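You operate a simulated robot arm through the tools that you are given. There is no shell and no other tool. Be economical: measure what you need, move in short steps, check, and stop when the job is done.

You are at the controls of a simulated robot arm. One attempt, no reset.

TASK
Test the checker box with the blue test piece.
Fine: clip of its colour to OUT first, to IN last; piece in the loop, press check, back on the yellow tray.

The check looks at the end state, three seconds after you hand in, the way a careful person would. Anything else that was tipped, shoved, dropped, spilled or broken makes it a failure.

THE ROBOT
A 7-joint arm with a two-finger parallel gripper, fixed in place. Base frame: the origin is at the foot of the arm, x ahead of it, y to its left, z up. Lengths are in cm, angles in rad, forces in N, time in s.
With the tool pointing down near the work surface it reaches from about 22 to 58 cm from the base axis. Its first joint turns from -1.152 to 1.152 rad. Payload 2.5 kg.
Tool frame: the origin (TCP) lies between the finger pads and is the grasp point; the fingertips stand 2.3 cm ahead of it; z points along the fingers, y is the line along which they close. Largest opening 9.4 cm; finger width 3.8, thickness 1; the body of the gripper, 5.4 by 9.6 cm, starts 3.9 cm behind the TCP.
Orientation is that of the tool frame in the base frame, as a unit quaternion [x, y, z, w]. With the fingers straight down and closing along the base's y, the tool's x points along the base's -x, its y along +y and its z along -z.

THE INTERFACE
- The arm moves only by the tool arm_command. Its argument "targets" is text: rows parted by semicolons, each of 7 numbers parted by spaces: the finger opening in cm, from 0 to 9.4, then the shift along the tool's x, y, z in cm, then the turn, a rotation vector about the tool's x, y, z in degrees. In form: grip tx ty tz wx wy wz; .... A call has 1 to 12 rows; each row is the pose to reach, as a shift and turn from the pose commanded when the call began, along the tool's axes at that moment. A row lasts 0.2 s, in which the tool goes at most 5 cm and 0.15 rad; a call with a longer step from one row to the next is refused whole, and so is a gripper value outside its range. Where a pose cannot be reached the arm comes as near as it can. A force on the tool above 90 N (or 10 N above the force at the start of the call, whichever is more), or a blocked arm, ends the call early, and 0.2 s more pass. The fingers move at their own pace (about 10.8 cm/s each) and stop on an object; they squeeze with about 28 N. The grip force told is the motor's: it shows also when the fingers shut on nothing. Time passes only in rows, and 0.2 s behind the last, so rows that repeat a pose let the fingers close. It gives the time, the measured TCP pose, the force on the tool (base axes), the opening and the grip force at its end, in the units of the frame above (readings bear some noise).
- Cameras (640 x 400 px; columns grow to the right, rows downward): "scene" is fixed at [11.77, -40.11, 55.84]; the picture's right is [0.85, -0.53, 0.00], its down [-0.24, -0.38, -0.89] and it looks along [0.47, 0.76, -0.45] (base axes); focal length 328 px, centre (320, 200). "wrist" rides on the gripper at [-3.9, 0, -4.4] in the tool frame; the picture's right is [0.00, -1.00, 0.00], its down [0.97, 0.00, -0.24] and it looks along [0.24, 0.00, 0.97] (tool axes); focal length 218 px, centre (320, 200).
- get_image(camera): a new picture of that camera. The clock stands still meanwhile.
- probe_pixels(camera, pixels): for up to 12 pixels [column, row] of the newest picture of that camera ("zoom" is the newest enlarged one), the place [x, y, z] in the base frame of the surface seen there, good to about 0.2 cm. The clock stands still meanwhile.
- enlarge(camera, box): a new picture of the part [left, top, right, bottom] of that camera's present view, enlarged. The clock stands still meanwhile.
- job_done(): hands the job in; it is judged then, once.

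Go step by step. Measure first, check grasps and placings, and put right what went wrong. The budget is 80 turns and 38 pictures, counting those below and the enlarged ones. Unless the task says otherwise, let go and move clear before handing in, and close with one line.

The tools are called as name(argument=value, ...) on one line, values as JSON. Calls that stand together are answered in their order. arm_command: Moves the arm, as the interface text tells. Its arguments: {"type":"object","properties":{"targets":{"type":"string"}},"required":["targets"]} The other tools are called the same way: get_image (camera) takes a picture; probe_pixels (camera, pixels) gives the place of the surface under pixels of a picture; enlarge (camera, box) takes an enlarged picture of a part of a camera's view; job_done () hands the job in.

At the start:

```text
time_s: 0.0
ee_pos: [35.14, 27.71, 25.36]
orientation: [0.0, 1.0, 0.0, -0.001]
ft_force: [-0.5, 0.2, 0.2]
width: 9.39
grasp_force: 0.0
```

scene: 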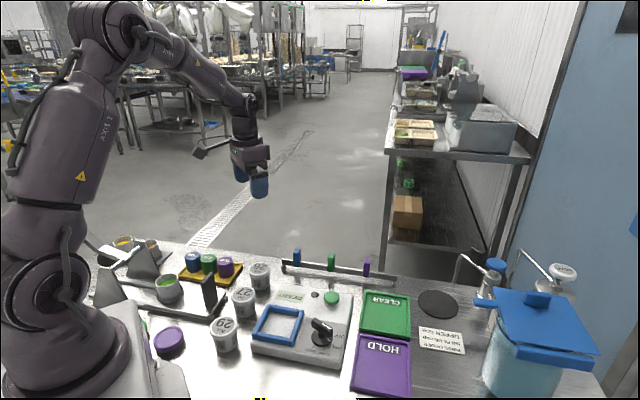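
wrist: 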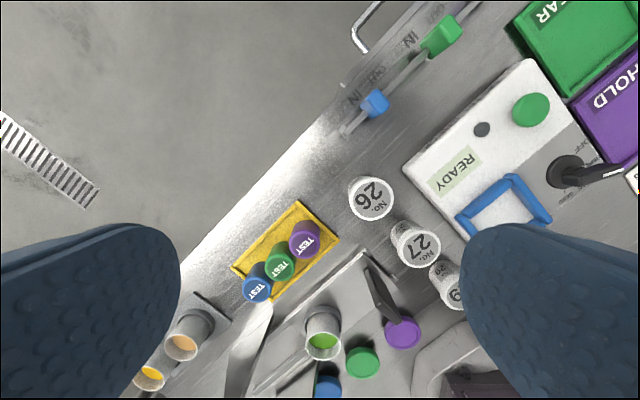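

The scene shows a rail with blue, green and purple clips (297,258), (331,262), (366,267), a checker box with a blue loop (278,325), and a yellow tray with three test pieces. I'll enlarge those areas first.

enlarge(camera="scene", box=[240, 235, 420, 385])

enlarge(camera="wrist", box=[320, 0, 640, 240])

enlarge(camera="scene", box=[90, 225, 290, 365])

```text
2.67 times, centred on (330, 310) of scene
```

zoom: 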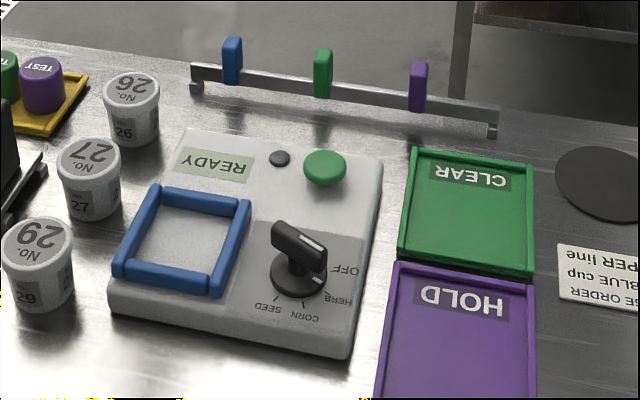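

```text
1.67 times, centred on (480, 120) of wrist
```

zoom: 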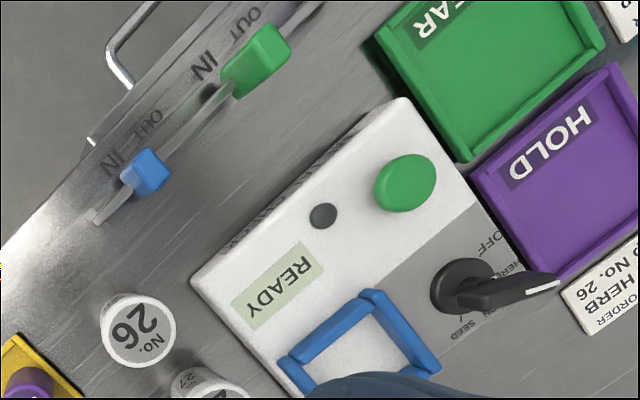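

```text
2.86 times, centred on (190, 295) of scene
```

zoom: 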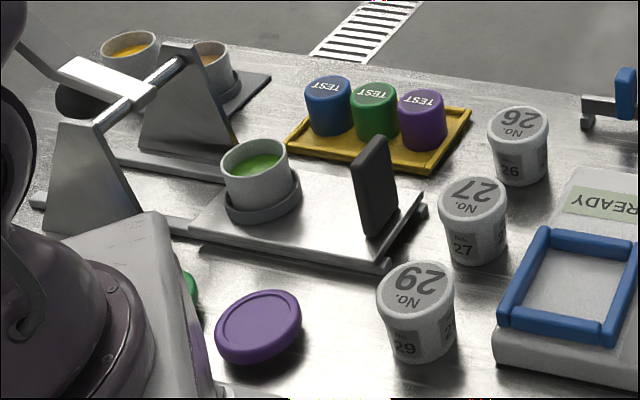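

The pictures show the blue clip near IN, with IN/OUT marks on the table edge for each clip, a blue loop, and a green push button. I'll probe the key points.

probe_pixels(camera="wrist", pixels=[[376, 101], [346, 130], [400, 80], [440, 33], [376, 78], [398, 58], [408, 42], [439, 23], [530, 109], [482, 129], [452, 10], [258, 289]])

probe_pixels(camera="scene", pixels=[[297, 250], [297, 263], [331, 256], [366, 261], [331, 297], [318, 295], [278, 325], [260, 318], [295, 328], [272, 335], [290, 312], [193, 258]])

enlarge(camera="scene", box=[270, 235, 400, 315])

```text
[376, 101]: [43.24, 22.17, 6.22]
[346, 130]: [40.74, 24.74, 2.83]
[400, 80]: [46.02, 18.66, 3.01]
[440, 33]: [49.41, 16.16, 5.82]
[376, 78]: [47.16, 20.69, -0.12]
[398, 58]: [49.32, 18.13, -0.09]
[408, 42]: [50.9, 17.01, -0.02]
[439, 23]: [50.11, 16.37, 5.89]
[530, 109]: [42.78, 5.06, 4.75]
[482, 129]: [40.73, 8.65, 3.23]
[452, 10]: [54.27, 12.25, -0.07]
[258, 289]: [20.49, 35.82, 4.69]
```

```text
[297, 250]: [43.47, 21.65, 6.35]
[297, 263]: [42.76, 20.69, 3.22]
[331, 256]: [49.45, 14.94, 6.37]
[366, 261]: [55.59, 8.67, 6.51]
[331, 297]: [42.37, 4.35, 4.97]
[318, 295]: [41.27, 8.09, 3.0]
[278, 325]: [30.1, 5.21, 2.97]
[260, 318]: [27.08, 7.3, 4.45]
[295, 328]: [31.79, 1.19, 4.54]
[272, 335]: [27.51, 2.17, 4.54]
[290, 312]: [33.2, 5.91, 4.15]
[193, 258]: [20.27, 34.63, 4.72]
```

```text
4.92 times, centred on (335, 275) of scene
```

zoom: 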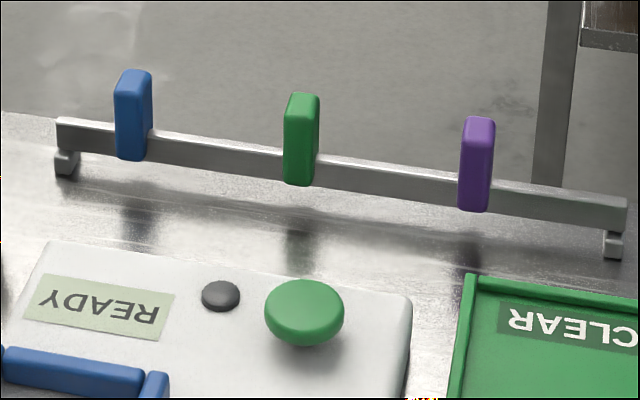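

Projected onto the rail, the blue clip lines up with its IN mark, and OUT is roughly 3.5 cm further toward the green clip. I'll move above the blue clip with the fingers turned to close along the rail, then take a closer look.

arm_command(targets="5 -1.4 -1 1.2 0 0 -7.5;5 -2.8 -2 2.4 0 0 -15;5 -4.2 -3 3.6 0 0 -22.5;5 -5.6 -4 4.8 0 0 -30;5 -7 -5 6 0 0 -37.5;5 -8.3 -5.8 7.4 0 0 -45;5 -8.3 -5.8 7.4 0 0 -45")

get_image(camera="wrist")

```text
time_s: 1.6
ee_pos: [43.41, 21.79, 18.02]
orientation: [-0.383, 0.924, 0.0, 0.0]
ft_force: [-0.7, 0.7, -0.5]
width: 5.0
grasp_force: 0.0
```

```text
31 pictures are left
```

wrist: 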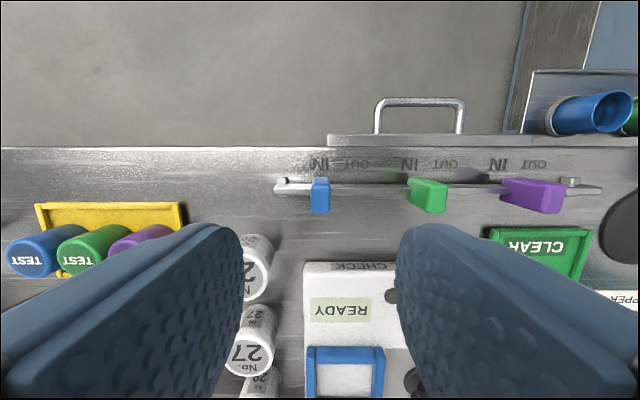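

The rail now runs level across the view, with the blue clip at (320,194) under IN (320,164) and OUT at (354,164). I'll probe these.

probe_pixels(camera="wrist", pixels=[[320, 164], [354, 164], [409, 164], [446, 164], [320, 182], [320, 200], [313, 190], [328, 190], [296, 189], [380, 189], [470, 189], [590, 190]])

enlarge(camera="wrist", box=[250, 130, 450, 255])

```text
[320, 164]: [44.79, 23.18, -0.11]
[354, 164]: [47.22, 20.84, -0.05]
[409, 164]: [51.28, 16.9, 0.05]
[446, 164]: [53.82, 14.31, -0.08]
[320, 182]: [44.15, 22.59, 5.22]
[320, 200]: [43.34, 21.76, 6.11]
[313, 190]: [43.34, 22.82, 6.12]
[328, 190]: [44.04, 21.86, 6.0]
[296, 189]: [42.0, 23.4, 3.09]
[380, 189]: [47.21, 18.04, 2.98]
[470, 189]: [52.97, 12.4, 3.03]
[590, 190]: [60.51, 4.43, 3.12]
```

```text
3.20 times, centred on (350, 192) of wrist
```

zoom: 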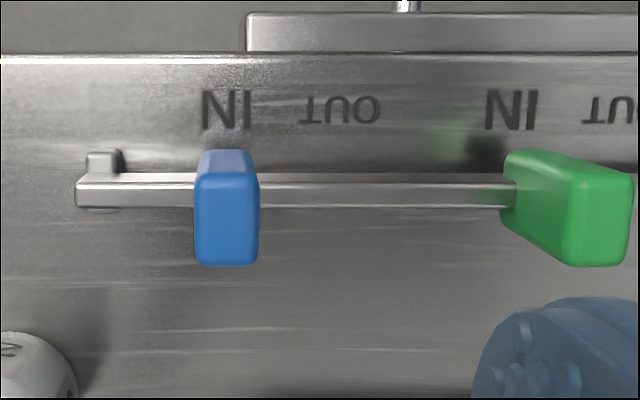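

The clip sits at IN (rail coordinate 14.6), OUT is about 3.4 cm along the rail direction (0.698, -0.716), and the rail top is at z 3.1. I'll descend so the fingertips stop at z 3.6 around the clip.

arm_command(targets="5 0 0 3 0 0 -0.7;5 0 0 6 0 0 -0.7;5 0 0 9 0 0 -0.7;5 0 0 11 0 0 -0.7;5 0 0 12.1 0 0 -0.7;5 0 0 12.1 0 0 -0.7")

get_image(camera="wrist")

```text
time_s: 3.0
ee_pos: [43.34, 21.99, 5.88]
orientation: [-0.389, 0.921, -0.001, 0.0]
ft_force: [0.2, -0.1, -0.2]
width: 4.99
grasp_force: 0.1
```

```text
29 pictures are left
```

wrist: 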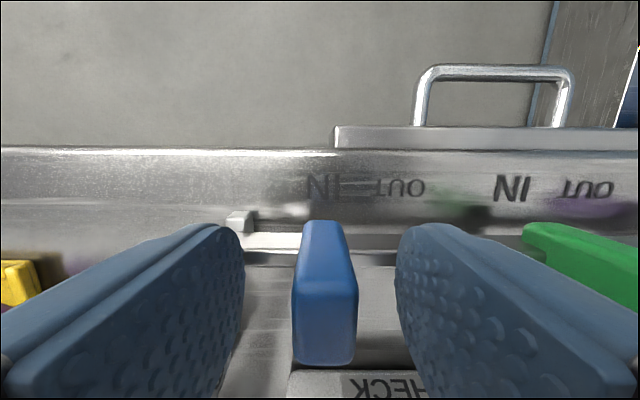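

The clip is centred between the fingers at (324,300), clear of the rail. Next I'll close on it.

arm_command(targets="3 0 -0.05 0 0 0 0;1 0 -0.05 0 0 0 0;1 0 -0.05 0 0 0 0;1 0 -0.05 0 0 0 0")

```text
time_s: 4.0
ee_pos: [43.51, 21.67, 5.89]
orientation: [-0.387, 0.922, 0.0, 0.001]
ft_force: [5.3, 0.1, -3.8]
width: 1.62
grasp_force: 45.4
```

It is gripped at 1.62 cm. I'll slide it 3.4 cm along -y of the tool, toward OUT.

arm_command(targets="1 0 -0.6 0 0 0 0;1 0 -1.2 0 0 0 0;1 0 -1.8 0 0 0 0;1 0 -2.4 0 0 0 0;1 0 -3 0 0 0 0;1 0 -3.4 0 0 0 0;1 0 -3.4 0 0 0 0")

get_image(camera="wrist")

```text
time_s: 5.6
ee_pos: [45.95, 19.45, 5.94]
orientation: [-0.389, 0.921, 0.0, 0.0]
ft_force: [8.5, 9.4, -5.2]
width: 1.64
grasp_force: 44.6
```

```text
28 pictures are left
```

wrist: 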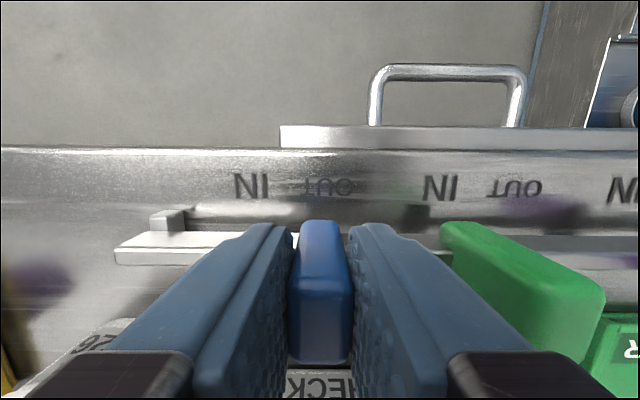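

The clip is near OUT (330,188), the clip at (322,240). I'll probe to check alignment along the rail.

probe_pixels(camera="wrist", pixels=[[307, 188], [330, 188], [353, 188], [320, 232], [320, 255], [235, 185], [268, 185], [425, 187], [457, 187], [488, 188], [541, 188]])

enlarge(camera="scene", box=[240, 235, 400, 335])

```text
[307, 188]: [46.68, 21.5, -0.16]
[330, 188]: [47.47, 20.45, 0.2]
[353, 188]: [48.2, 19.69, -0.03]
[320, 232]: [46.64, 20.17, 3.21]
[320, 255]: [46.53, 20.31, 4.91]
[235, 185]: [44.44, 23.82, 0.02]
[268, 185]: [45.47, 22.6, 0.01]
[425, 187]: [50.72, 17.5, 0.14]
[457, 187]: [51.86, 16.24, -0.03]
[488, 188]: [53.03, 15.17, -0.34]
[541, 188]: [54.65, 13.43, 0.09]
```

```text
4.00 times, centred on (320, 285) of scene
```

zoom: 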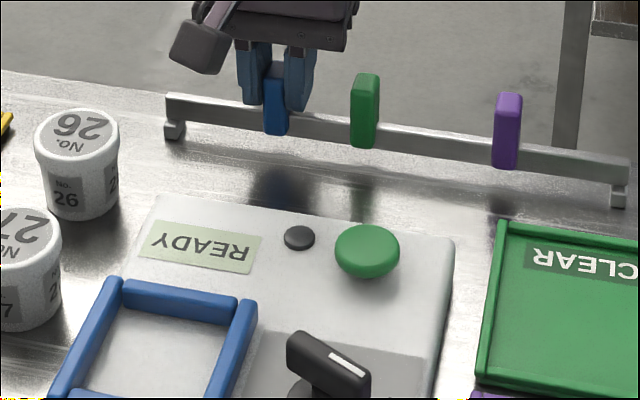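

OUT centre is at s≈18.35 while the clip is at about 18.1, so I'll nudge it 0.25 cm further, then release and lift.

arm_command(targets="1 0 -0.25 0 0 0 0;1 0 -0.25 0 0 0 0;2.2 0 -0.25 0 0 0 0;3.4 0 -0.25 0 0 0 0;4 0 -0.25 0 0 0 0;4 0 -0.25 0 0 0 0;4 0 -0.25 -2 0 0 0;4 0 -0.25 -5 0 0 0;4 0 -0.25 -8.5 0 0 0;4 0 -0.25 -12 0 0 0;4 0 -0.25 -12 0 0 0")

get_image(camera="wrist")

```text
time_s: 8.0
ee_pos: [45.92, 19.16, 18.04]
orientation: [-0.388, 0.922, 0.0, 0.0]
ft_force: [0.3, -0.2, 0.9]
width: 3.99
grasp_force: 0.1
```

```text
26 pictures are left
```

wrist: 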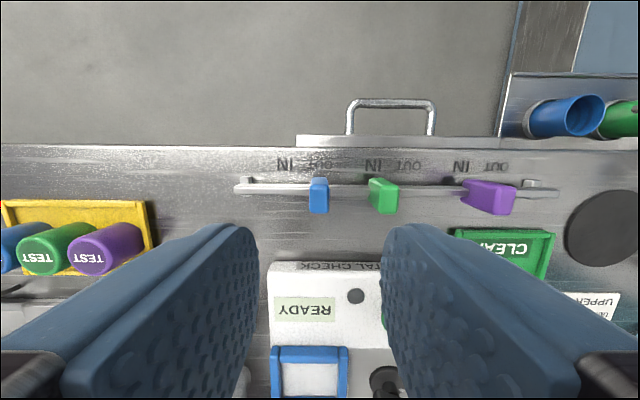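

The clip is now under OUT (319,165 against 318,185). I'll travel to a hover over the blue test piece, turning so the fingers close across the row of pieces.

arm_command(targets="5 0 0 -4 0 0 -7.5;5 0.6 2.7 -5 0 0 -15;5 1.2 5.4 -5 0 0 -22.5;5 1.8 8.1 -5 0 0 -30;5 2.4 10.8 -5 0 0 -37.5;5 3 13.5 -5 0 0 -45;5 3.6 16.2 -5 0 0 -52.5;5 4.2 18.9 -5 0 0 -60;5 4.8 21.6 -5 0 0 -67.5;5 5.4 24.3 -5 0 0 -75;5 6 27 -5 0 0 -82.5;5 6.5 29.3 -5 0 0 -90")

get_image(camera="wrist")

```text
time_s: 10.6
ee_pos: [20.6, 35.17, 22.94]
orientation: [0.927, -0.376, 0.0, 0.0]
ft_force: [0.0, 0.0, 1.0]
width: 4.99
grasp_force: 0.2
```

```text
25 pictures are left
```

wrist: 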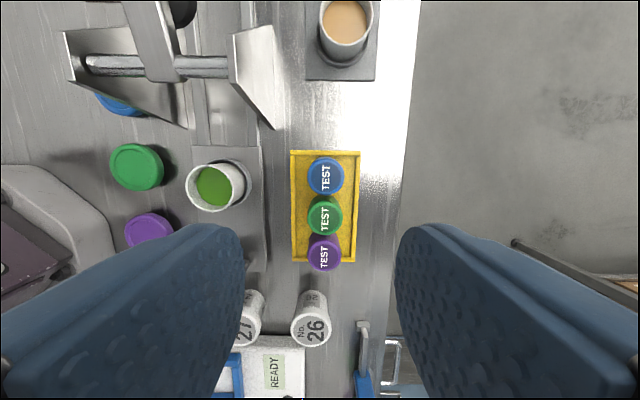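

Blue is at (326,176) in the tray, with a hinged device to its left about (255,120). I'll probe positions and clearances.

probe_pixels(camera="wrist", pixels=[[326, 176], [308, 176], [344, 176], [326, 158], [326, 216], [326, 252], [292, 176], [358, 176], [350, 165], [270, 110], [240, 170], [262, 220]])

enlarge(camera="wrist", box=[200, 60, 420, 280])

```text
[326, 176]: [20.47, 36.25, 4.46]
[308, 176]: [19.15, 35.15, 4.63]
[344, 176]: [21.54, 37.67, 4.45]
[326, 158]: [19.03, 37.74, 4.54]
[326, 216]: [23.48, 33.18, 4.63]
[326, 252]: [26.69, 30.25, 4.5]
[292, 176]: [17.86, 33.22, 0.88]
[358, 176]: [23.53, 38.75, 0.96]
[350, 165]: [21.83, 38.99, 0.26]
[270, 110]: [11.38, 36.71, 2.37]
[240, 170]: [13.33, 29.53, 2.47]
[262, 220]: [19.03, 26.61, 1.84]
```

```text
1.82 times, centred on (310, 170) of wrist
```

zoom: 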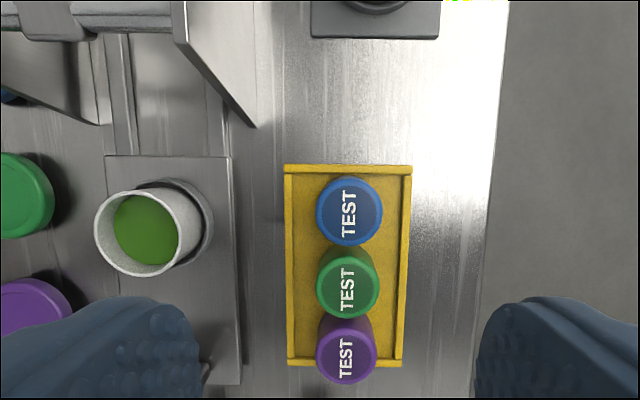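

Blue's centre is about (20.4, 36.35) with its top at 4.5; green is 4.4 cm away, so straddling across the row is clear. I'll descend partway and check alignment.

arm_command(targets="5.6 -0.97 -0.71 3 0 0 0;5.6 -0.97 -0.71 6 0 0 0;5.6 -0.97 -0.71 9 0 0 0;5.6 -0.97 -0.71 11.5 0 0 0;5.6 -0.97 -0.71 13 0 0 0;5.6 -0.97 -0.71 13 0 0 0")

get_image(camera="wrist")

```text
time_s: 12.0
ee_pos: [20.46, 36.2, 9.74]
orientation: [0.926, -0.377, 0.0, 0.0]
ft_force: [-0.1, -0.2, 0.4]
width: 5.63
grasp_force: 0.0
```

```text
23 pictures are left
```

wrist: 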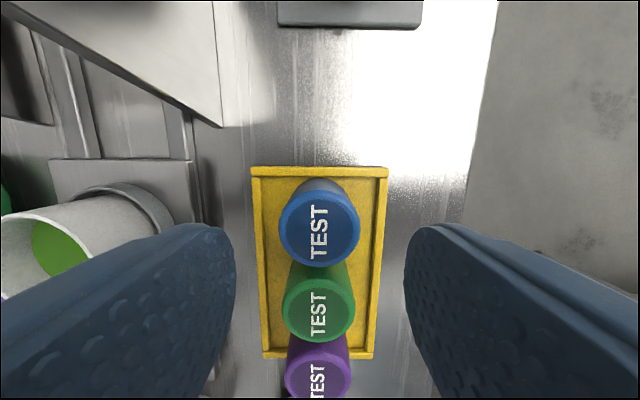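

Blue (319,225) is centred both ways under the TCP. I'll lower to z≈3.7 and close.

arm_command(targets="5.6 0 0 2 0 0 0;5.6 0 0 4 0 0 0;5.6 0 0 5.4 0 0 0;5.6 0 0 6.05 0 0 0;5.6 0 0 6.05 0 0 0;4 0 0 6.05 0 0 0;2.5 0 0 6.05 0 0 0;2.5 0 0 6.05 0 0 0;2.5 0 0 6.05 0 0 0")

```text
time_s: 14.0
ee_pos: [20.5, 36.23, 3.75]
orientation: [0.926, -0.377, 0.0, 0.0]
ft_force: [0.1, 0.0, -0.1]
width: 3.89
grasp_force: 27.9
```

It is gripped at 3.89 cm, but this grip is low enough that the fingertips would reach below the loop bars (z 4.5). I'll regrip 0.95 cm higher so the fingers clear the bars when placing, then lift.

arm_command(targets="4.6 0 0 0 0 0 0;5.4 0 0 0 0 0 0;5.4 0 0 -0.5 0 0 0;5.4 0 0 -0.95 0 0 0;5.4 0 0 -0.95 0 0 0;3.8 0 0 -0.95 0 0 0;2.5 0 0 -0.95 0 0 0;2.5 0 0 -0.95 0 0 0;2.5 0 0 -0.95 0 0 0")

```text
time_s: 16.0
ee_pos: [20.34, 36.22, 4.76]
orientation: [0.926, -0.377, 0.0, 0.001]
ft_force: [-0.1, -0.7, 0.3]
width: 3.88
grasp_force: 28.2
```

arm_command(targets="2.5 0 0 -1 0 0 0;2.5 0 0 -3 0 0 0;2.5 0 0 -6 0 0 0;2.5 0 0 -9 0 0 0;2.5 0 0 -12 0 0 0;2.5 0 0 -12 0 0 0")

get_image(camera="wrist")

```text
time_s: 17.4
ee_pos: [20.23, 36.41, 16.68]
orientation: [0.926, -0.377, 0.0, 0.0]
ft_force: [0.4, -0.6, 0.4]
width: 2.52
grasp_force: 0.0
```

```text
22 pictures are left
```

wrist: 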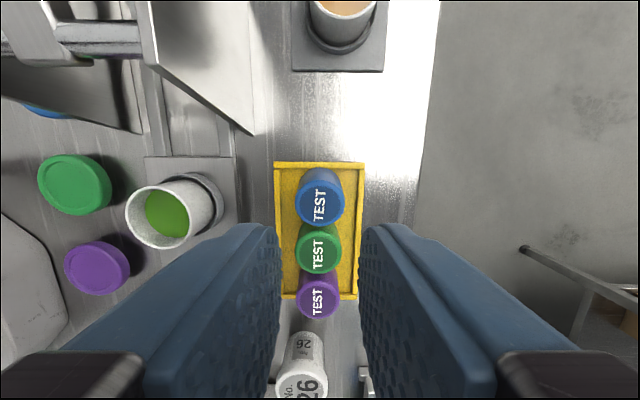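

The fingers slipped off: blue is still standing in the tray at (320,197), opening back to 2.52. I'll check the piece's position and shape before regripping.

probe_pixels(camera="wrist", pixels=[[320, 206], [298, 206], [342, 206], [320, 185], [320, 227], [306, 178], [334, 178], [320, 250]])

enlarge(camera="scene", box=[160, 235, 260, 297])

```text
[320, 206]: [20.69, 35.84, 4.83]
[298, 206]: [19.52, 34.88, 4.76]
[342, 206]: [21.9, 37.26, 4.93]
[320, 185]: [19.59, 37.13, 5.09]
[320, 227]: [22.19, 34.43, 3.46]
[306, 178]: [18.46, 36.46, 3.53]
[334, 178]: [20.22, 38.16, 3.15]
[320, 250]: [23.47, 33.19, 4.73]
```

```text
6.40 times, centred on (210, 266) of scene
```

zoom: 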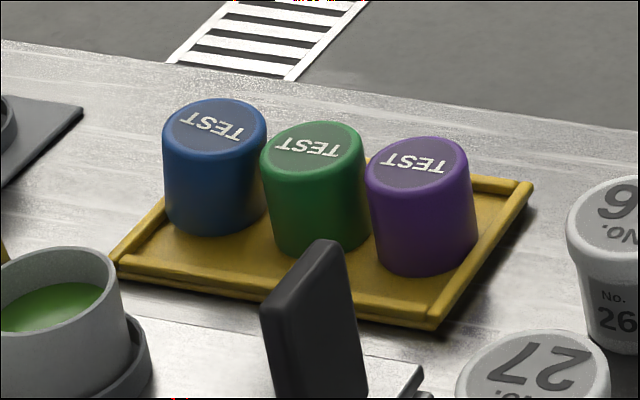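

The probe reads blue's top at 4.8–5.1 against 4.7 for green, so it may be tilted or perched on the rim. I'll look closer.

enlarge(camera="wrist", box=[260, 150, 380, 330])

probe_pixels(camera="scene", pixels=[[193, 252], [187, 256], [199, 256], [193, 260], [209, 258], [209, 264], [193, 270]])

```text
2.22 times, centred on (320, 240) of wrist
```

zoom: 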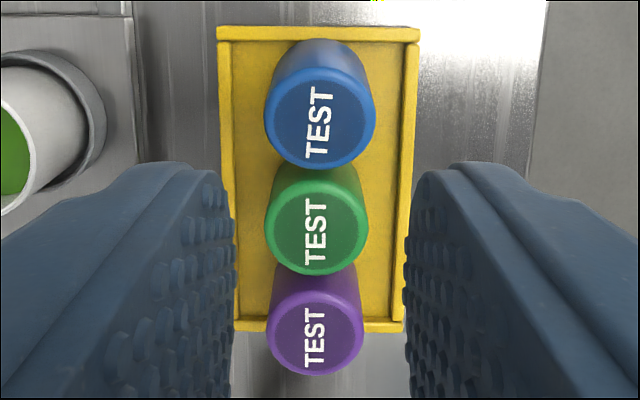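

```text
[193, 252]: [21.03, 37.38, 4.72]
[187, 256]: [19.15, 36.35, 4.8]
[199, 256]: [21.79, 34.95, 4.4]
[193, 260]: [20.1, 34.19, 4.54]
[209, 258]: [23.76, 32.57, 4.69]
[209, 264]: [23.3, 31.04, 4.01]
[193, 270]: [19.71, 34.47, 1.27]
```

Blue is leaning about 7° with its back edge on the tray rim, having slipped from the high grip. I'll regrip lower (z≈3.5), squeeze, and lift just 1.5 cm to test the hold.

arm_command(targets="5.6 0.15 0 0 0 0 0;5.6 0.15 0 3 0 0 0;5.6 0.15 0 6 0 0 0;5.6 0.15 0 9 0 0 0;5.6 0.15 0 11.5 0 0 0;5.6 0.15 0 13.1 0 0 0;5.6 0.15 0 13.1 0 0 0;3 0.15 0 13.1 0 0 0;0.5 0.15 0 13.1 0 0 0;0.5 0.15 0 13.1 0 0 0;0.5 0.15 0 13.1 0 0 0")

get_image(camera="wrist")

```text
time_s: 19.8
ee_pos: [20.6, 36.16, 3.71]
orientation: [0.926, -0.377, 0.001, 0.0]
ft_force: [0.2, -0.3, -0.2]
width: 3.84
grasp_force: 28.0
```

```text
19 pictures are left
```

wrist: 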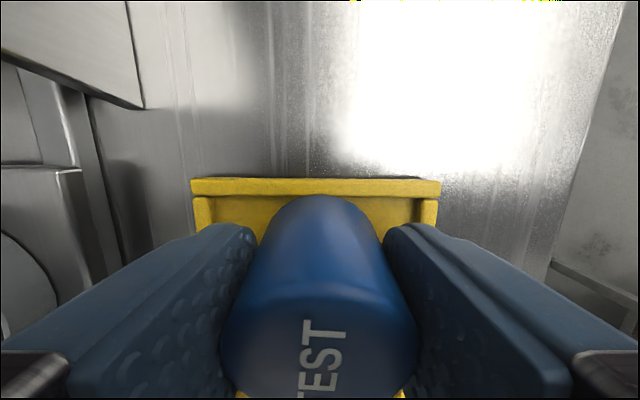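

The blue piece is well between the pads. I'll lift slowly and read the hold.

arm_command(targets="0.5 0 0 -0.3 0 0 0;0.5 0 0 -0.6 0 0 0;0.5 0 0 -1 0 0 0;0.5 0 0 -1.5 0 0 0;0.5 0 0 -2 0 0 0;0.5 0 0 -2 0 0 0")

get_image(camera="wrist")

```text
time_s: 21.2
ee_pos: [20.55, 36.09, 5.79]
orientation: [0.926, -0.377, 0.0, 0.0]
ft_force: [0.1, 0.5, -1.9]
width: 3.89
grasp_force: 28.0
```

```text
18 pictures are left
```

wrist: 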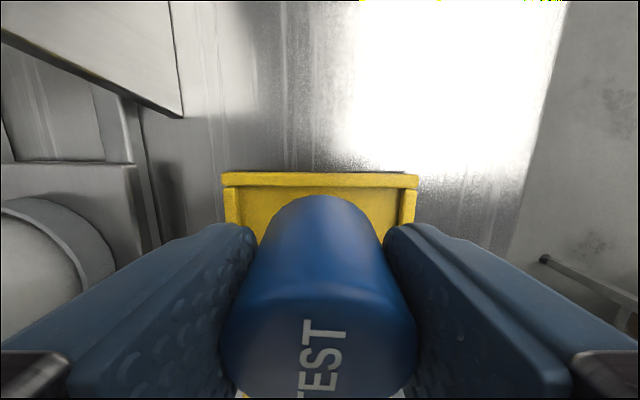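

It is held (about 2 N load). I'll raise it high.

arm_command(targets="0.5 0 0 -2 0 0 0;0.5 0 0 -4.5 0 0 0;0.5 0 0 -7.5 0 0 0;0.5 0 0 -10.5 0 0 0;0.5 0 0 -13 0 0 0;0.5 0 0 -14.5 0 0 0;0.5 0 0 -14.5 0 0 0")

arm_command(targets="0.5 2 1.5 0 0 0 7.5;0.5 4.5 3.3 0 0 0 15;0.5 7 5.1 0 0 0 22.5;0.5 9.5 6.9 0 0 0 30;0.5 12 8.7 0 0 0 37.5;0.5 14.5 10.5 0 0 0 45;0.5 17 12.3 0 0 0 52.5;0.5 19.5 14.1 0 0 0 60;0.5 22 15.9 0 0 0 67.5;0.5 24.5 17.7 0 0 0 75;0.5 27 19.5 0 0 0 82.5;0.5 29 21.2 0 0 0 90")

get_image(camera="wrist")

```text
time_s: 22.8
ee_pos: [20.4, 36.02, 20.28]
orientation: [0.926, -0.378, 0.001, 0.0]
ft_force: [0.9, -0.1, -0.3]
width: 3.84
grasp_force: 27.7
```

```text
time_s: 25.4
ee_pos: [26.27, 0.93, 20.1]
orientation: [-0.387, 0.922, 0.0, 0.0]
ft_force: [0.0, 0.2, -1.0]
width: 3.85
grasp_force: 27.9
```

```text
17 pictures are left
```

wrist: 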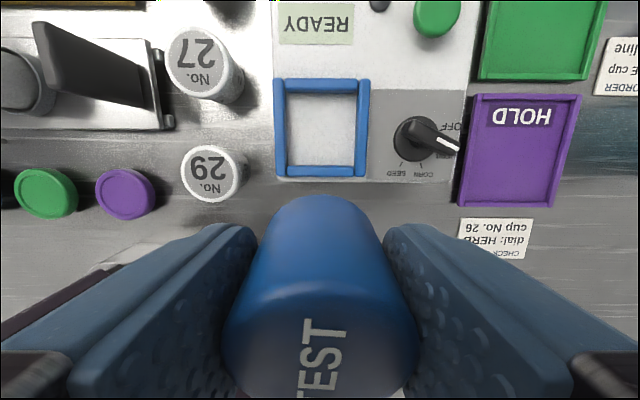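

The loop is clearly seen (276–370, 78–177) and the piece is held with about 7° lean. I'll probe the bars and inner floor.

probe_pixels(camera="wrist", pixels=[[280, 128], [363, 128], [320, 85], [320, 171], [290, 128], [354, 128], [320, 95], [320, 162], [436, 14], [418, 135], [440, 142], [322, 128]])

enlarge(camera="scene", box=[190, 180, 380, 380])

```text
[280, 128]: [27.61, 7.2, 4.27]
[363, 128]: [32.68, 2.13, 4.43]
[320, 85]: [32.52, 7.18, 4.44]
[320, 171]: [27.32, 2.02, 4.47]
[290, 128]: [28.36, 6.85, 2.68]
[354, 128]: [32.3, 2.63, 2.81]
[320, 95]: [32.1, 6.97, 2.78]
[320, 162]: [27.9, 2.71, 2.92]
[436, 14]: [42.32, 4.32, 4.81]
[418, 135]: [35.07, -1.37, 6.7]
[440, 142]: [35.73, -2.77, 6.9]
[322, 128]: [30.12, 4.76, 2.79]
```

```text
2.00 times, centred on (285, 280) of scene
```

zoom: 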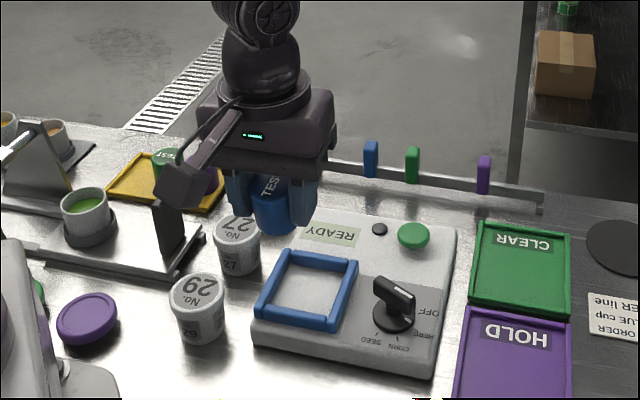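

The loop centre is about (30.0, 4.65), inner width about 6.2, floor 2.8, bar tops 4.45. I'll probe the held piece to measure its lean.

probe_pixels(camera="wrist", pixels=[[320, 200], [320, 215], [320, 240], [320, 265], [320, 280], [300, 325], [345, 325], [280, 350], [360, 350], [300, 390], [345, 390], [372, 390]])

```text
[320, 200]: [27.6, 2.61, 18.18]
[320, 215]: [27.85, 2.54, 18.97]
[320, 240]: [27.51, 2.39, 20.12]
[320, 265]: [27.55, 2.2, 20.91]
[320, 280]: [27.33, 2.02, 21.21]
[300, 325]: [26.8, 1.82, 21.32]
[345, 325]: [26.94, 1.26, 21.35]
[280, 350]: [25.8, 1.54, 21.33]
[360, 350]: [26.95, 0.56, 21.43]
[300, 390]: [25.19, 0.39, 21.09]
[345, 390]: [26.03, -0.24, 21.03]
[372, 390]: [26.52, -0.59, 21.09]
```

The piece leans 7° in the grip, with its back side up. I'll set it level on the clear table spot at (24, -3), pixel (269,381), with the tool tilted +7° about y, so I can regrip it high and straight.

arm_command(targets="0.5 1 -0.3 1 0 3.5 0;0.5 2.5 -0.6 3.5 0 7 0;0.5 4.4 -1.1 6 0 7 0;0.5 4.4 -1.1 9 0 7 0;0.5 4.4 -1.1 11.5 0 7 0;0.5 4.4 -1.1 14 0 7 0;0.5 4.4 -1.1 14 0 7 0")

enlarge(camera="scene", box=[190, 280, 350, 400])

```text
time_s: 27.0
ee_pos: [24.11, -3.2, 6.22]
orientation: [-0.387, 0.92, -0.025, -0.056]
ft_force: [0.0, -0.5, -0.8]
width: 3.87
grasp_force: 28.1
```

```text
3.33 times, centred on (270, 340) of scene
```

zoom: 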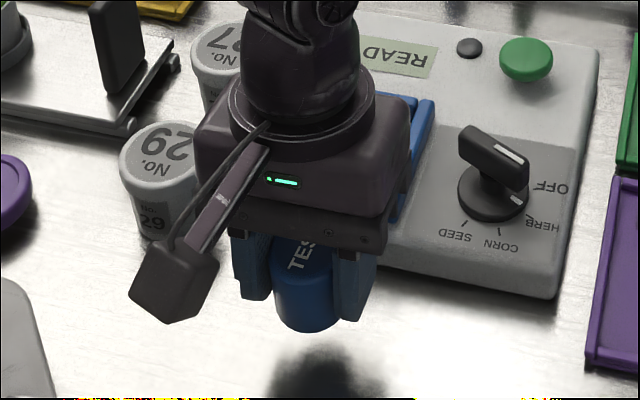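

The piece looks level above clear table. I'll lower it gently to contact.

arm_command(targets="0.5 -0.18 0 1.5 0 0 0;0.5 -0.32 0 2.6 0 0 0;0.5 -0.35 0 2.9 0 0 0;0.5 -0.37 0 3.05 0 0 0;0.5 -0.37 0 3.05 0 0 0")

```text
time_s: 28.2
ee_pos: [24.11, -3.16, 3.1]
orientation: [-0.388, 0.92, -0.024, -0.057]
ft_force: [-0.3, 0.5, 1.5]
width: 3.88
grasp_force: 28.0
```

Light contact is reached (force +1.5). I'll release, level the tool, rise to the height the loop needs (tips 1.8 cm above the base) and regrip as a test.

arm_command(targets="4.4 0 0 0 0 0 0;5.4 0 0 0 0 0 0;5.4 0.06 0 -0.5 0 -3.5 0;5.4 0.12 0 -1 0 -7 0;5.4 0.12 0 -1 0 -7 0;5.4 0.12 0 -1 0 -7 0;4 0.12 0 -1 0 -7 0;2 0.12 0 -1 0 -7 0;0.5 0.12 0 -1 0 -7 0;0.5 0.12 0 -1 0 -7 0;0.5 0.12 0 -1 0 -7 0")

arm_command(targets="0.5 0.02 0 -0.2 0 0 0;0.5 0 0 -0.4 0 0 0;0.5 0 0 -0.7 0 0 0;0.5 0 0 -1 0 0 0;0.5 0 0 -1 0 0 0")

get_image(camera="wrist")

```text
time_s: 30.6
ee_pos: [24.12, -3.29, 4.15]
orientation: [-0.388, 0.922, 0.0, -0.001]
ft_force: [-0.9, 1.3, 4.3]
width: 3.88
grasp_force: 28.3
```

```text
time_s: 31.8
ee_pos: [24.18, -3.24, 4.99]
orientation: [-0.388, 0.922, 0.0, 0.0]
ft_force: [-0.2, -0.1, -1.1]
width: 3.88
grasp_force: 27.6
```

```text
14 pictures are left
```

wrist: 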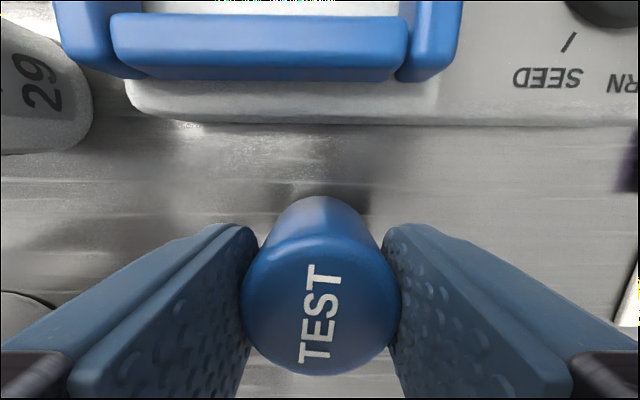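

The high grip holds with the piece level. I'll lift slowly to z≈11 and check again.

arm_command(targets="0.5 0 0 -0.5 0 0 0;0.5 0 0 -1.2 0 0 0;0.5 0 0 -2 0 0 0;0.5 0 0 -3 0 0 0;0.5 0 0 -4 0 0 0;0.5 0 0 -5 0 0 0;0.5 0 0 -6 0 0 0;0.5 0 0 -6 0 0 0")

get_image(camera="wrist")

```text
time_s: 33.6
ee_pos: [24.04, -3.13, 11.06]
orientation: [-0.388, 0.922, 0.0, 0.0]
ft_force: [-0.3, 0.0, -0.5]
width: 3.87
grasp_force: 28.3
```

```text
13 pictures are left
```

wrist: 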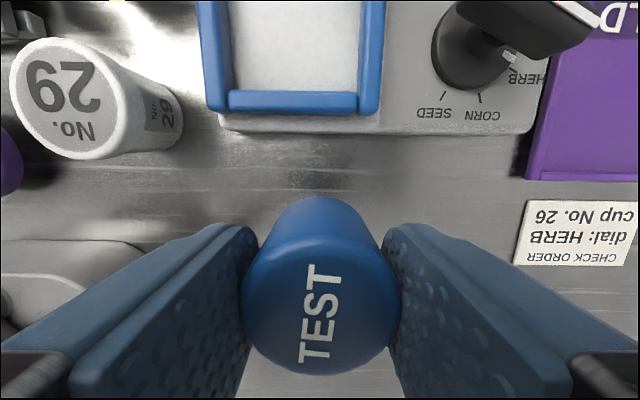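

Held firmly and level. Next I'll move over the loop centre.

arm_command(targets="0.5 -1.5 0.2 0 0 0 0;0.5 -3.5 0.5 0 0 0 0;0.5 -5.5 0.8 0 0 0 0;0.5 -7.5 1.1 0 0 0 0;0.5 -9 1.29 0 0 0 0;0.5 -9.38 1.29 0 0 0 0;0.5 -9.38 1.29 1.5 0 0 0;0.5 -9.38 1.29 1.5 0 0 0")

enlarge(camera="scene", box=[210, 260, 370, 380])

get_image(camera="wrist")

```text
time_s: 35.4
ee_pos: [29.7, 4.5, 9.67]
orientation: [-0.388, 0.921, 0.0, 0.001]
ft_force: [-0.2, -0.3, -0.8]
width: 3.82
grasp_force: 28.3
```

```text
3.33 times, centred on (290, 320) of scene
```

zoom: 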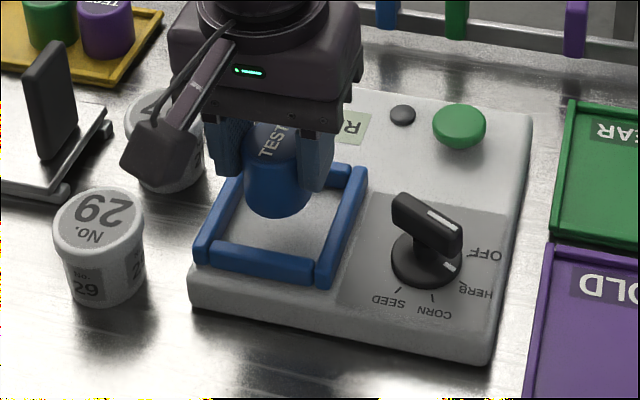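

```text
11 pictures are left
```

wrist: 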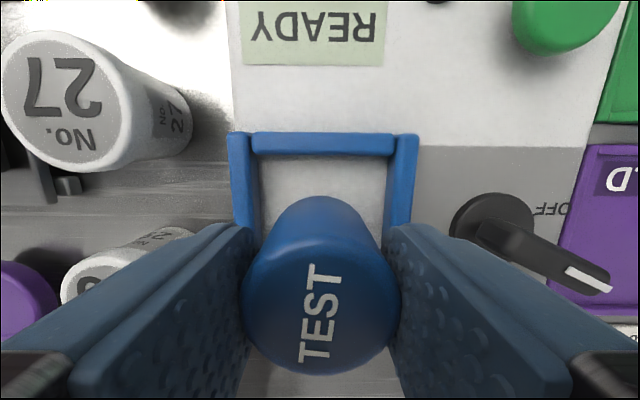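

The piece is over the loop. The wrist-camera block in the scene (zoom 160,150) overlaps cup 27, so I'll probe clearances before lowering.

probe_pixels(camera="zoom", pixels=[[150, 160], [125, 165], [165, 182], [195, 160], [135, 115], [165, 188], [100, 205], [277, 205], [250, 190]])

probe_pixels(camera="wrist", pixels=[[240, 180], [403, 180], [324, 143], [320, 300], [66, 100], [110, 270], [320, 200], [253, 180], [391, 180]])

```text
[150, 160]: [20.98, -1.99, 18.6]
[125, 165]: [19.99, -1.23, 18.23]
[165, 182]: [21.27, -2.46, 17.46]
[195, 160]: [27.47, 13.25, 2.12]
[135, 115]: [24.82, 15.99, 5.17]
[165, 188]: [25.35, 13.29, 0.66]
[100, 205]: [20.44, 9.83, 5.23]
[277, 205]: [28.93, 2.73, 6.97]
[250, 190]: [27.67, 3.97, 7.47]
```

```text
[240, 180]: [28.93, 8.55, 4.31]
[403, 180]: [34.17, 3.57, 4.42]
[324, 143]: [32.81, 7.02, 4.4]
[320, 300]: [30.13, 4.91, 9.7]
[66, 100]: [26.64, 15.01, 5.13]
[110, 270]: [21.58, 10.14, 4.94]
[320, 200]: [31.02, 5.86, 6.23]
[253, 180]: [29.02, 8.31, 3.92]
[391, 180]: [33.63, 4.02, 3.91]
```

The camera block is at z≥17, well clear, and the piece is within 0.2 cm of the loop centre. I'll lower to seat it.

arm_command(targets="0.5 0 -0.1 1 0 0 0;0.5 0 -0.1 1.8 0 0 0;0.5 0 -0.1 2.3 0 0 0;0.5 0 -0.1 2.5 0 0 0;0.5 0 -0.1 2.62 0 0 0;0.5 0 -0.1 2.62 0 0 0")

```text
time_s: 36.8
ee_pos: [29.85, 4.38, 6.94]
orientation: [-0.388, 0.922, 0.0, 0.001]
ft_force: [-0.9, -0.3, 4.7]
width: 3.85
grasp_force: 28.1
```

Contact is felt (4.7 N up). I'll release and rise straight up.

arm_command(targets="4.2 0 0 0 0 0 0;5.2 0 0 0 0 0 0;5.2 0 0 0 0 0 0;5.2 0 0 -1.5 0 0 0;5.2 0 0 -4 0 0 0;5.2 0 0 -7 0 0 0;5.2 0 0 -10 0 0 0;5.2 0 0 -10 0 0 0")

get_image(camera="wrist")

```text
time_s: 38.6
ee_pos: [29.69, 4.34, 17.1]
orientation: [-0.388, 0.922, 0.0, 0.0]
ft_force: [0.2, 0.8, -1.0]
width: 5.18
grasp_force: 0.0
```

```text
10 pictures are left
```

wrist: 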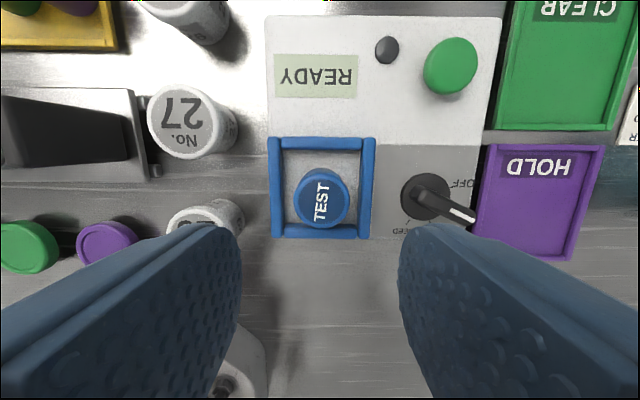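

The piece stands upright in the loop at (321,197). I'll probe the button and the piece.

probe_pixels(camera="wrist", pixels=[[450, 62], [425, 70], [476, 60], [452, 39], [448, 88], [321, 202], [295, 202], [348, 202], [321, 178], [387, 50], [500, 62]])

```text
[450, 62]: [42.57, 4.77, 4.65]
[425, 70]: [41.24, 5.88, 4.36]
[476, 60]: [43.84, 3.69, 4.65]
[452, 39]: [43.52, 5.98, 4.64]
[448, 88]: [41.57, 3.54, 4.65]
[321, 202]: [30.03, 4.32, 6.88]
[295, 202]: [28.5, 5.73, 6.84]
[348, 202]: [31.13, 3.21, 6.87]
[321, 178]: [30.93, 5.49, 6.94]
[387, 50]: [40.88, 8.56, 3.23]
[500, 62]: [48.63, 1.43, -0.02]
```

Button centre is (42.55, 4.75) with its top at 4.65. I'll move over with closed fingers, tips to z≈6.2.

arm_command(targets="3 -2 -2 0 0 0 0;1 -4.5 -4.4 0 0 0 0;0 -7 -6.8 0 0 0 0;0 -9.21 -8.9 1 0 0 0;0 -9.21 -8.9 4 0 0 0;0 -9.21 -8.9 7 0 0 0;0 -9.21 -8.9 8.5 0 0 0;0 -9.21 -8.9 8.5 0 0 0")

enlarge(camera="scene", box=[240, 235, 400, 345])

```text
time_s: 40.4
ee_pos: [42.68, 4.69, 8.46]
orientation: [-0.389, 0.921, -0.001, 0.001]
ft_force: [0.1, 0.3, 0.1]
width: 0.0
grasp_force: 28.7
```

```text
3.64 times, centred on (320, 290) of scene
```

zoom: 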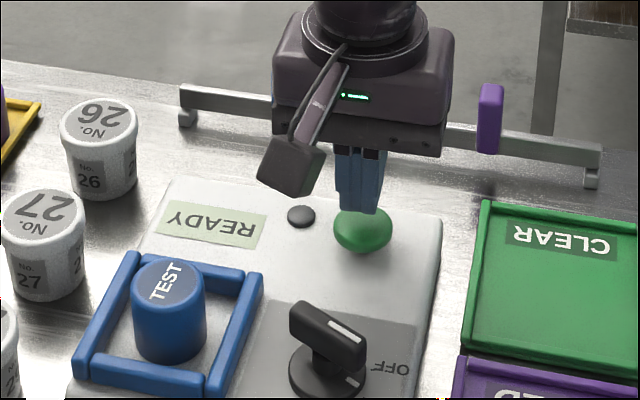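

Fingertips are over the button (360,215). I'll press down gently in small steps.

arm_command(targets="0 0 0 0.8 0 0 0;0 0 0 1.3 0 0 0;0 0 0 1.5 0 0 0;0 0 0 1.65 0 0 0;0 0 0 1.8 0 0 0;0 0 0 1.95 0 0 0;0 0 0 2.05 0 0 0")

enlarge(camera="scene", box=[240, 235, 400, 345])

```text
time_s: 42.0
ee_pos: [42.59, 4.66, 6.48]
orientation: [-0.389, 0.921, 0.0, 0.0]
ft_force: [-0.3, -0.5, 2.8]
width: 0.02
grasp_force: 27.6
```

```text
3.64 times, centred on (320, 290) of scene
```

zoom: 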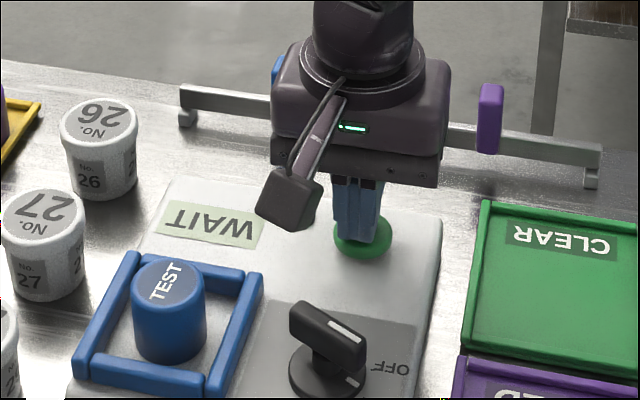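

The display now reads WAIT (210,225), so the press registered. I'll rise off the button, wait a few seconds, and read the result.

arm_command(targets="0 0 0 -1 0 0 0;0 0 0 -4 0 0 0;0 0 0 -7 0 0 0;0 0 0 -10 0 0 0;0 0 0 -10.6 0 0 0;0 0 0 -10.6 0 0 0;0 0 0 -10.6 0 0 0;0 0 0 -10.6 0 0 0;0 0 0 -10.6 0 0 0;0 0 0 -10.6 0 0 0;0 0 0 -10.6 0 0 0;0 0 0 -10.6 0 0 0")

enlarge(camera="scene", box=[240, 235, 400, 345])

```text
time_s: 44.6
ee_pos: [42.4, 4.61, 17.01]
orientation: [-0.388, 0.922, -0.001, 0.0]
ft_force: [-0.4, 0.0, 0.2]
width: 0.0
grasp_force: 27.9
```

```text
3.64 times, centred on (320, 290) of scene
```

zoom: 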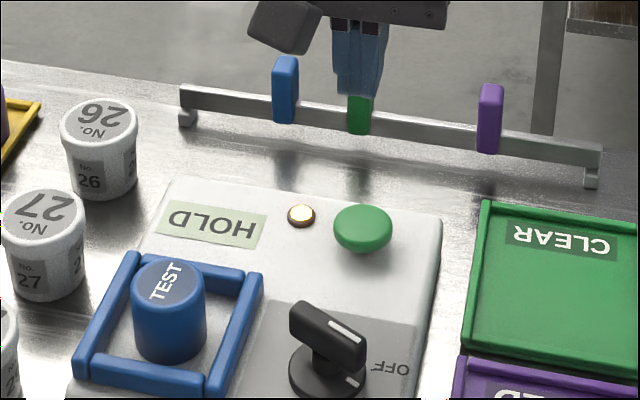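

The result reads HOLD with the lamp lit, which is the expected detection of the test piece. I'll go back above the piece and descend for the high grip.

arm_command(targets="2 2.2 2.2 0 0 0 0;4 4.6 4.5 0 0 0 0;5.2 7 6.8 0 0 0 0;5.2 9.1 8.88 0 0 0 0;5.2 9.1 8.88 1 0 0 0;5.2 9.1 8.88 4 0 0 0;5.2 9.1 8.88 7 0 0 0;5.2 9.1 8.88 9 0 0 0;5.2 9.1 8.88 9.9 0 0 0;5.2 9.1 8.88 9.9 0 0 0")

arm_command(targets="4 0 0 0 0 0 0;2 0 0 0 0 0 0;0.5 0 0 0 0 0 0;0.5 0 0 0 0 0 0;0.5 0 0 0 0 0 0;0.5 0 0 -0.2 0 0 0;0.5 0 0 -0.5 0 0 0;0.5 0 0 -1 0 0 0;0.5 0 0 -1.6 0 0 0;0.5 0 0 -2.4 0 0 0;0.5 0 0 -2.4 0 0 0")

get_image(camera="wrist")

```text
time_s: 46.8
ee_pos: [29.81, 4.31, 7.13]
orientation: [-0.388, 0.922, -0.001, 0.0]
ft_force: [-0.4, -0.1, 0.1]
width: 5.21
grasp_force: 0.0
```

```text
time_s: 49.2
ee_pos: [29.91, 4.33, 9.56]
orientation: [-0.387, 0.922, 0.0, 0.001]
ft_force: [-0.2, 0.1, -0.8]
width: 3.86
grasp_force: 28.8
```

```text
6 pictures are left
```

wrist: 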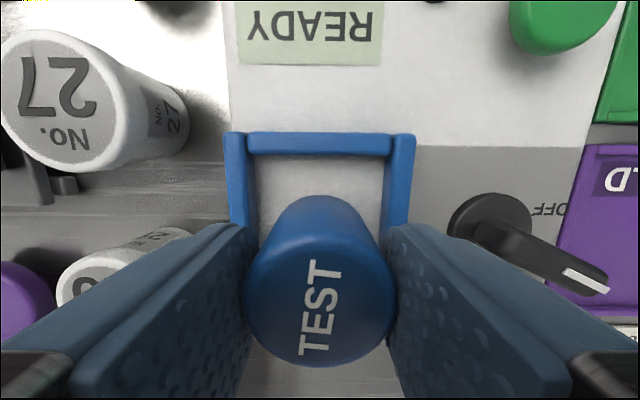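

It is held level again. I'll lift smoothly, then carry it back over the tray, turning so the fingers close across the row.

arm_command(targets="0.5 0 0 -0.8 0 0 0;0.5 0 0 -2 0 0 0;0.5 0 0 -3.5 0 0 0;0.5 0 0 -5 0 0 0;0.5 0 0 -6.5 0 0 0;0.5 0 0 -8 0 0 0;0.5 0 0 -9.3 0 0 0;0.5 0 0 -10 0 0 0;0.5 0 0 -10 0 0 0")

arm_command(targets="0.5 -0.8 1.4 0 0 0 -7.5;0.5 -2.1 3.8 0 0 0 -15;0.5 -3.6 6.4 0 0 0 -22.5;0.5 -5.1 9.1 0 0 0 -30;0.5 -6.6 11.8 0 0 0 -37.5;0.5 -8.1 14.5 0 0 0 -45;0.5 -9.6 17.2 0 0 0 -52.5;0.5 -11.1 19.9 0 0 0 -60;0.5 -12.6 22.6 0 0 0 -67.5;0.5 -14.1 25.2 0 0 0 -75;0.5 -15.4 27.5 0 0 0 -82.5;0.5 -16.22 28.9 0 0 0 -90")

get_image(camera="wrist")

```text
time_s: 51.2
ee_pos: [29.87, 4.45, 19.69]
orientation: [-0.388, 0.922, 0.0, 0.0]
ft_force: [-0.8, 0.2, -1.1]
width: 3.86
grasp_force: 28.3
```

```text
time_s: 53.8
ee_pos: [20.37, 36.19, 19.54]
orientation: [0.926, -0.377, 0.0, 0.0]
ft_force: [0.7, 0.1, -1.0]
width: 3.85
grasp_force: 27.8
```

```text
5 pictures are left
```

wrist: 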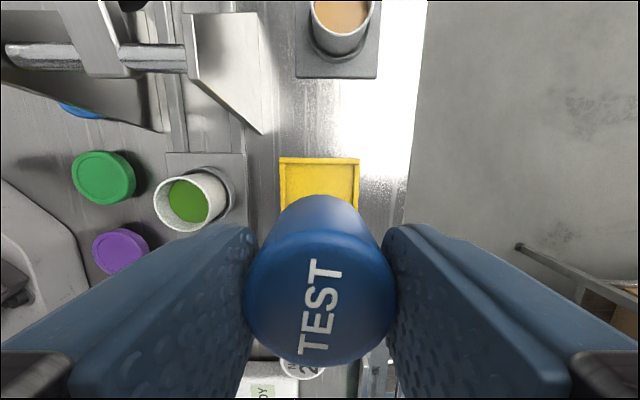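

It is still held level over the tray. I'll probe the tray's back rim and the piece to confirm where it will come down.

probe_pixels(camera="wrist", pixels=[[320, 161], [320, 172], [320, 185], [283, 185], [356, 185], [320, 202], [320, 225], [320, 300], [300, 185], [340, 180]])

```text
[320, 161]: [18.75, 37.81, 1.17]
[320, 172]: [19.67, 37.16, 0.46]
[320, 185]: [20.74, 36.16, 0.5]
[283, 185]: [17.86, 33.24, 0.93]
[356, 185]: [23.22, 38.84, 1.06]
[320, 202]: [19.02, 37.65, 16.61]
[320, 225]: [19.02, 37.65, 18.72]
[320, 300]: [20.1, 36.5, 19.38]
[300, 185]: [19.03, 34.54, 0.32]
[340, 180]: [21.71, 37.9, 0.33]
```

The slot between the rim's inner edge and green is about 4.3 cm against the 3.9 cm piece, so I'll shift 0.2 cm off the rim and 0.4 cm sideways. Then I'll lower to just above the tray floor.

arm_command(targets="0.5 0.2 -0.4 1.5 0 0 0;0.5 0.2 -0.4 4 0 0 0;0.5 0.2 -0.4 7 0 0 0;0.5 0.2 -0.4 10 0 0 0;0.5 0.2 -0.4 12 0 0 0;0.5 0.2 -0.4 13 0 0 0;0.5 0.2 -0.4 13 0 0 0")

enlarge(camera="scene", box=[150, 230, 260, 300])

```text
time_s: 55.4
ee_pos: [20.86, 36.36, 6.29]
orientation: [0.926, -0.377, 0.0, 0.0]
ft_force: [0.5, 0.2, -0.3]
width: 3.86
grasp_force: 27.9
```

```text
5.71 times, centred on (205, 265) of scene
```

zoom: 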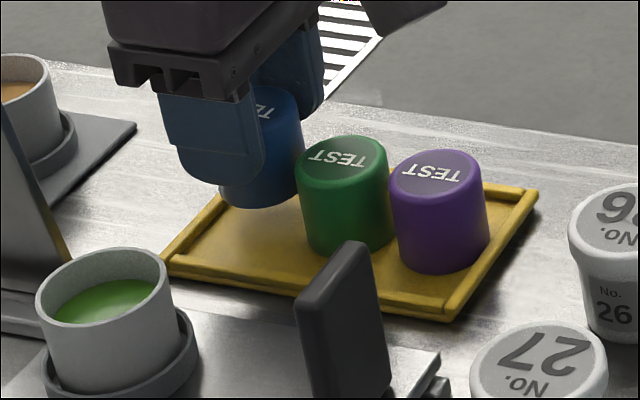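

The piece hangs clear of green and inside the tray. I'll lower the last 1.7 cm in small steps.

arm_command(targets="0.5 0 0 0.5 0 0 0;0.5 0 0 1 0 0 0;0.5 0 0 1.4 0 0 0;0.5 0 0 1.6 0 0 0;0.5 0 0 1.75 0 0 0;0.5 0 0 1.75 0 0 0")

```text
time_s: 56.8
ee_pos: [20.89, 36.31, 4.94]
orientation: [0.926, -0.377, 0.001, 0.0]
ft_force: [0.1, -0.1, -0.3]
width: 3.86
grasp_force: 27.7
```

No contact yet at z 4.94. I'll continue down in finer steps.

arm_command(targets="0.5 0 0 0.1 0 0 0;0.5 0 0 0.2 0 0 0;0.5 0 0 0.27 0 0 0;0.5 0 0 0.27 0 0 0")

```text
time_s: 57.8
ee_pos: [21.04, 36.49, 4.69]
orientation: [0.926, -0.377, 0.0, -0.002]
ft_force: [-3.3, -4.4, 23.7]
width: 3.83
grasp_force: 28.1
```

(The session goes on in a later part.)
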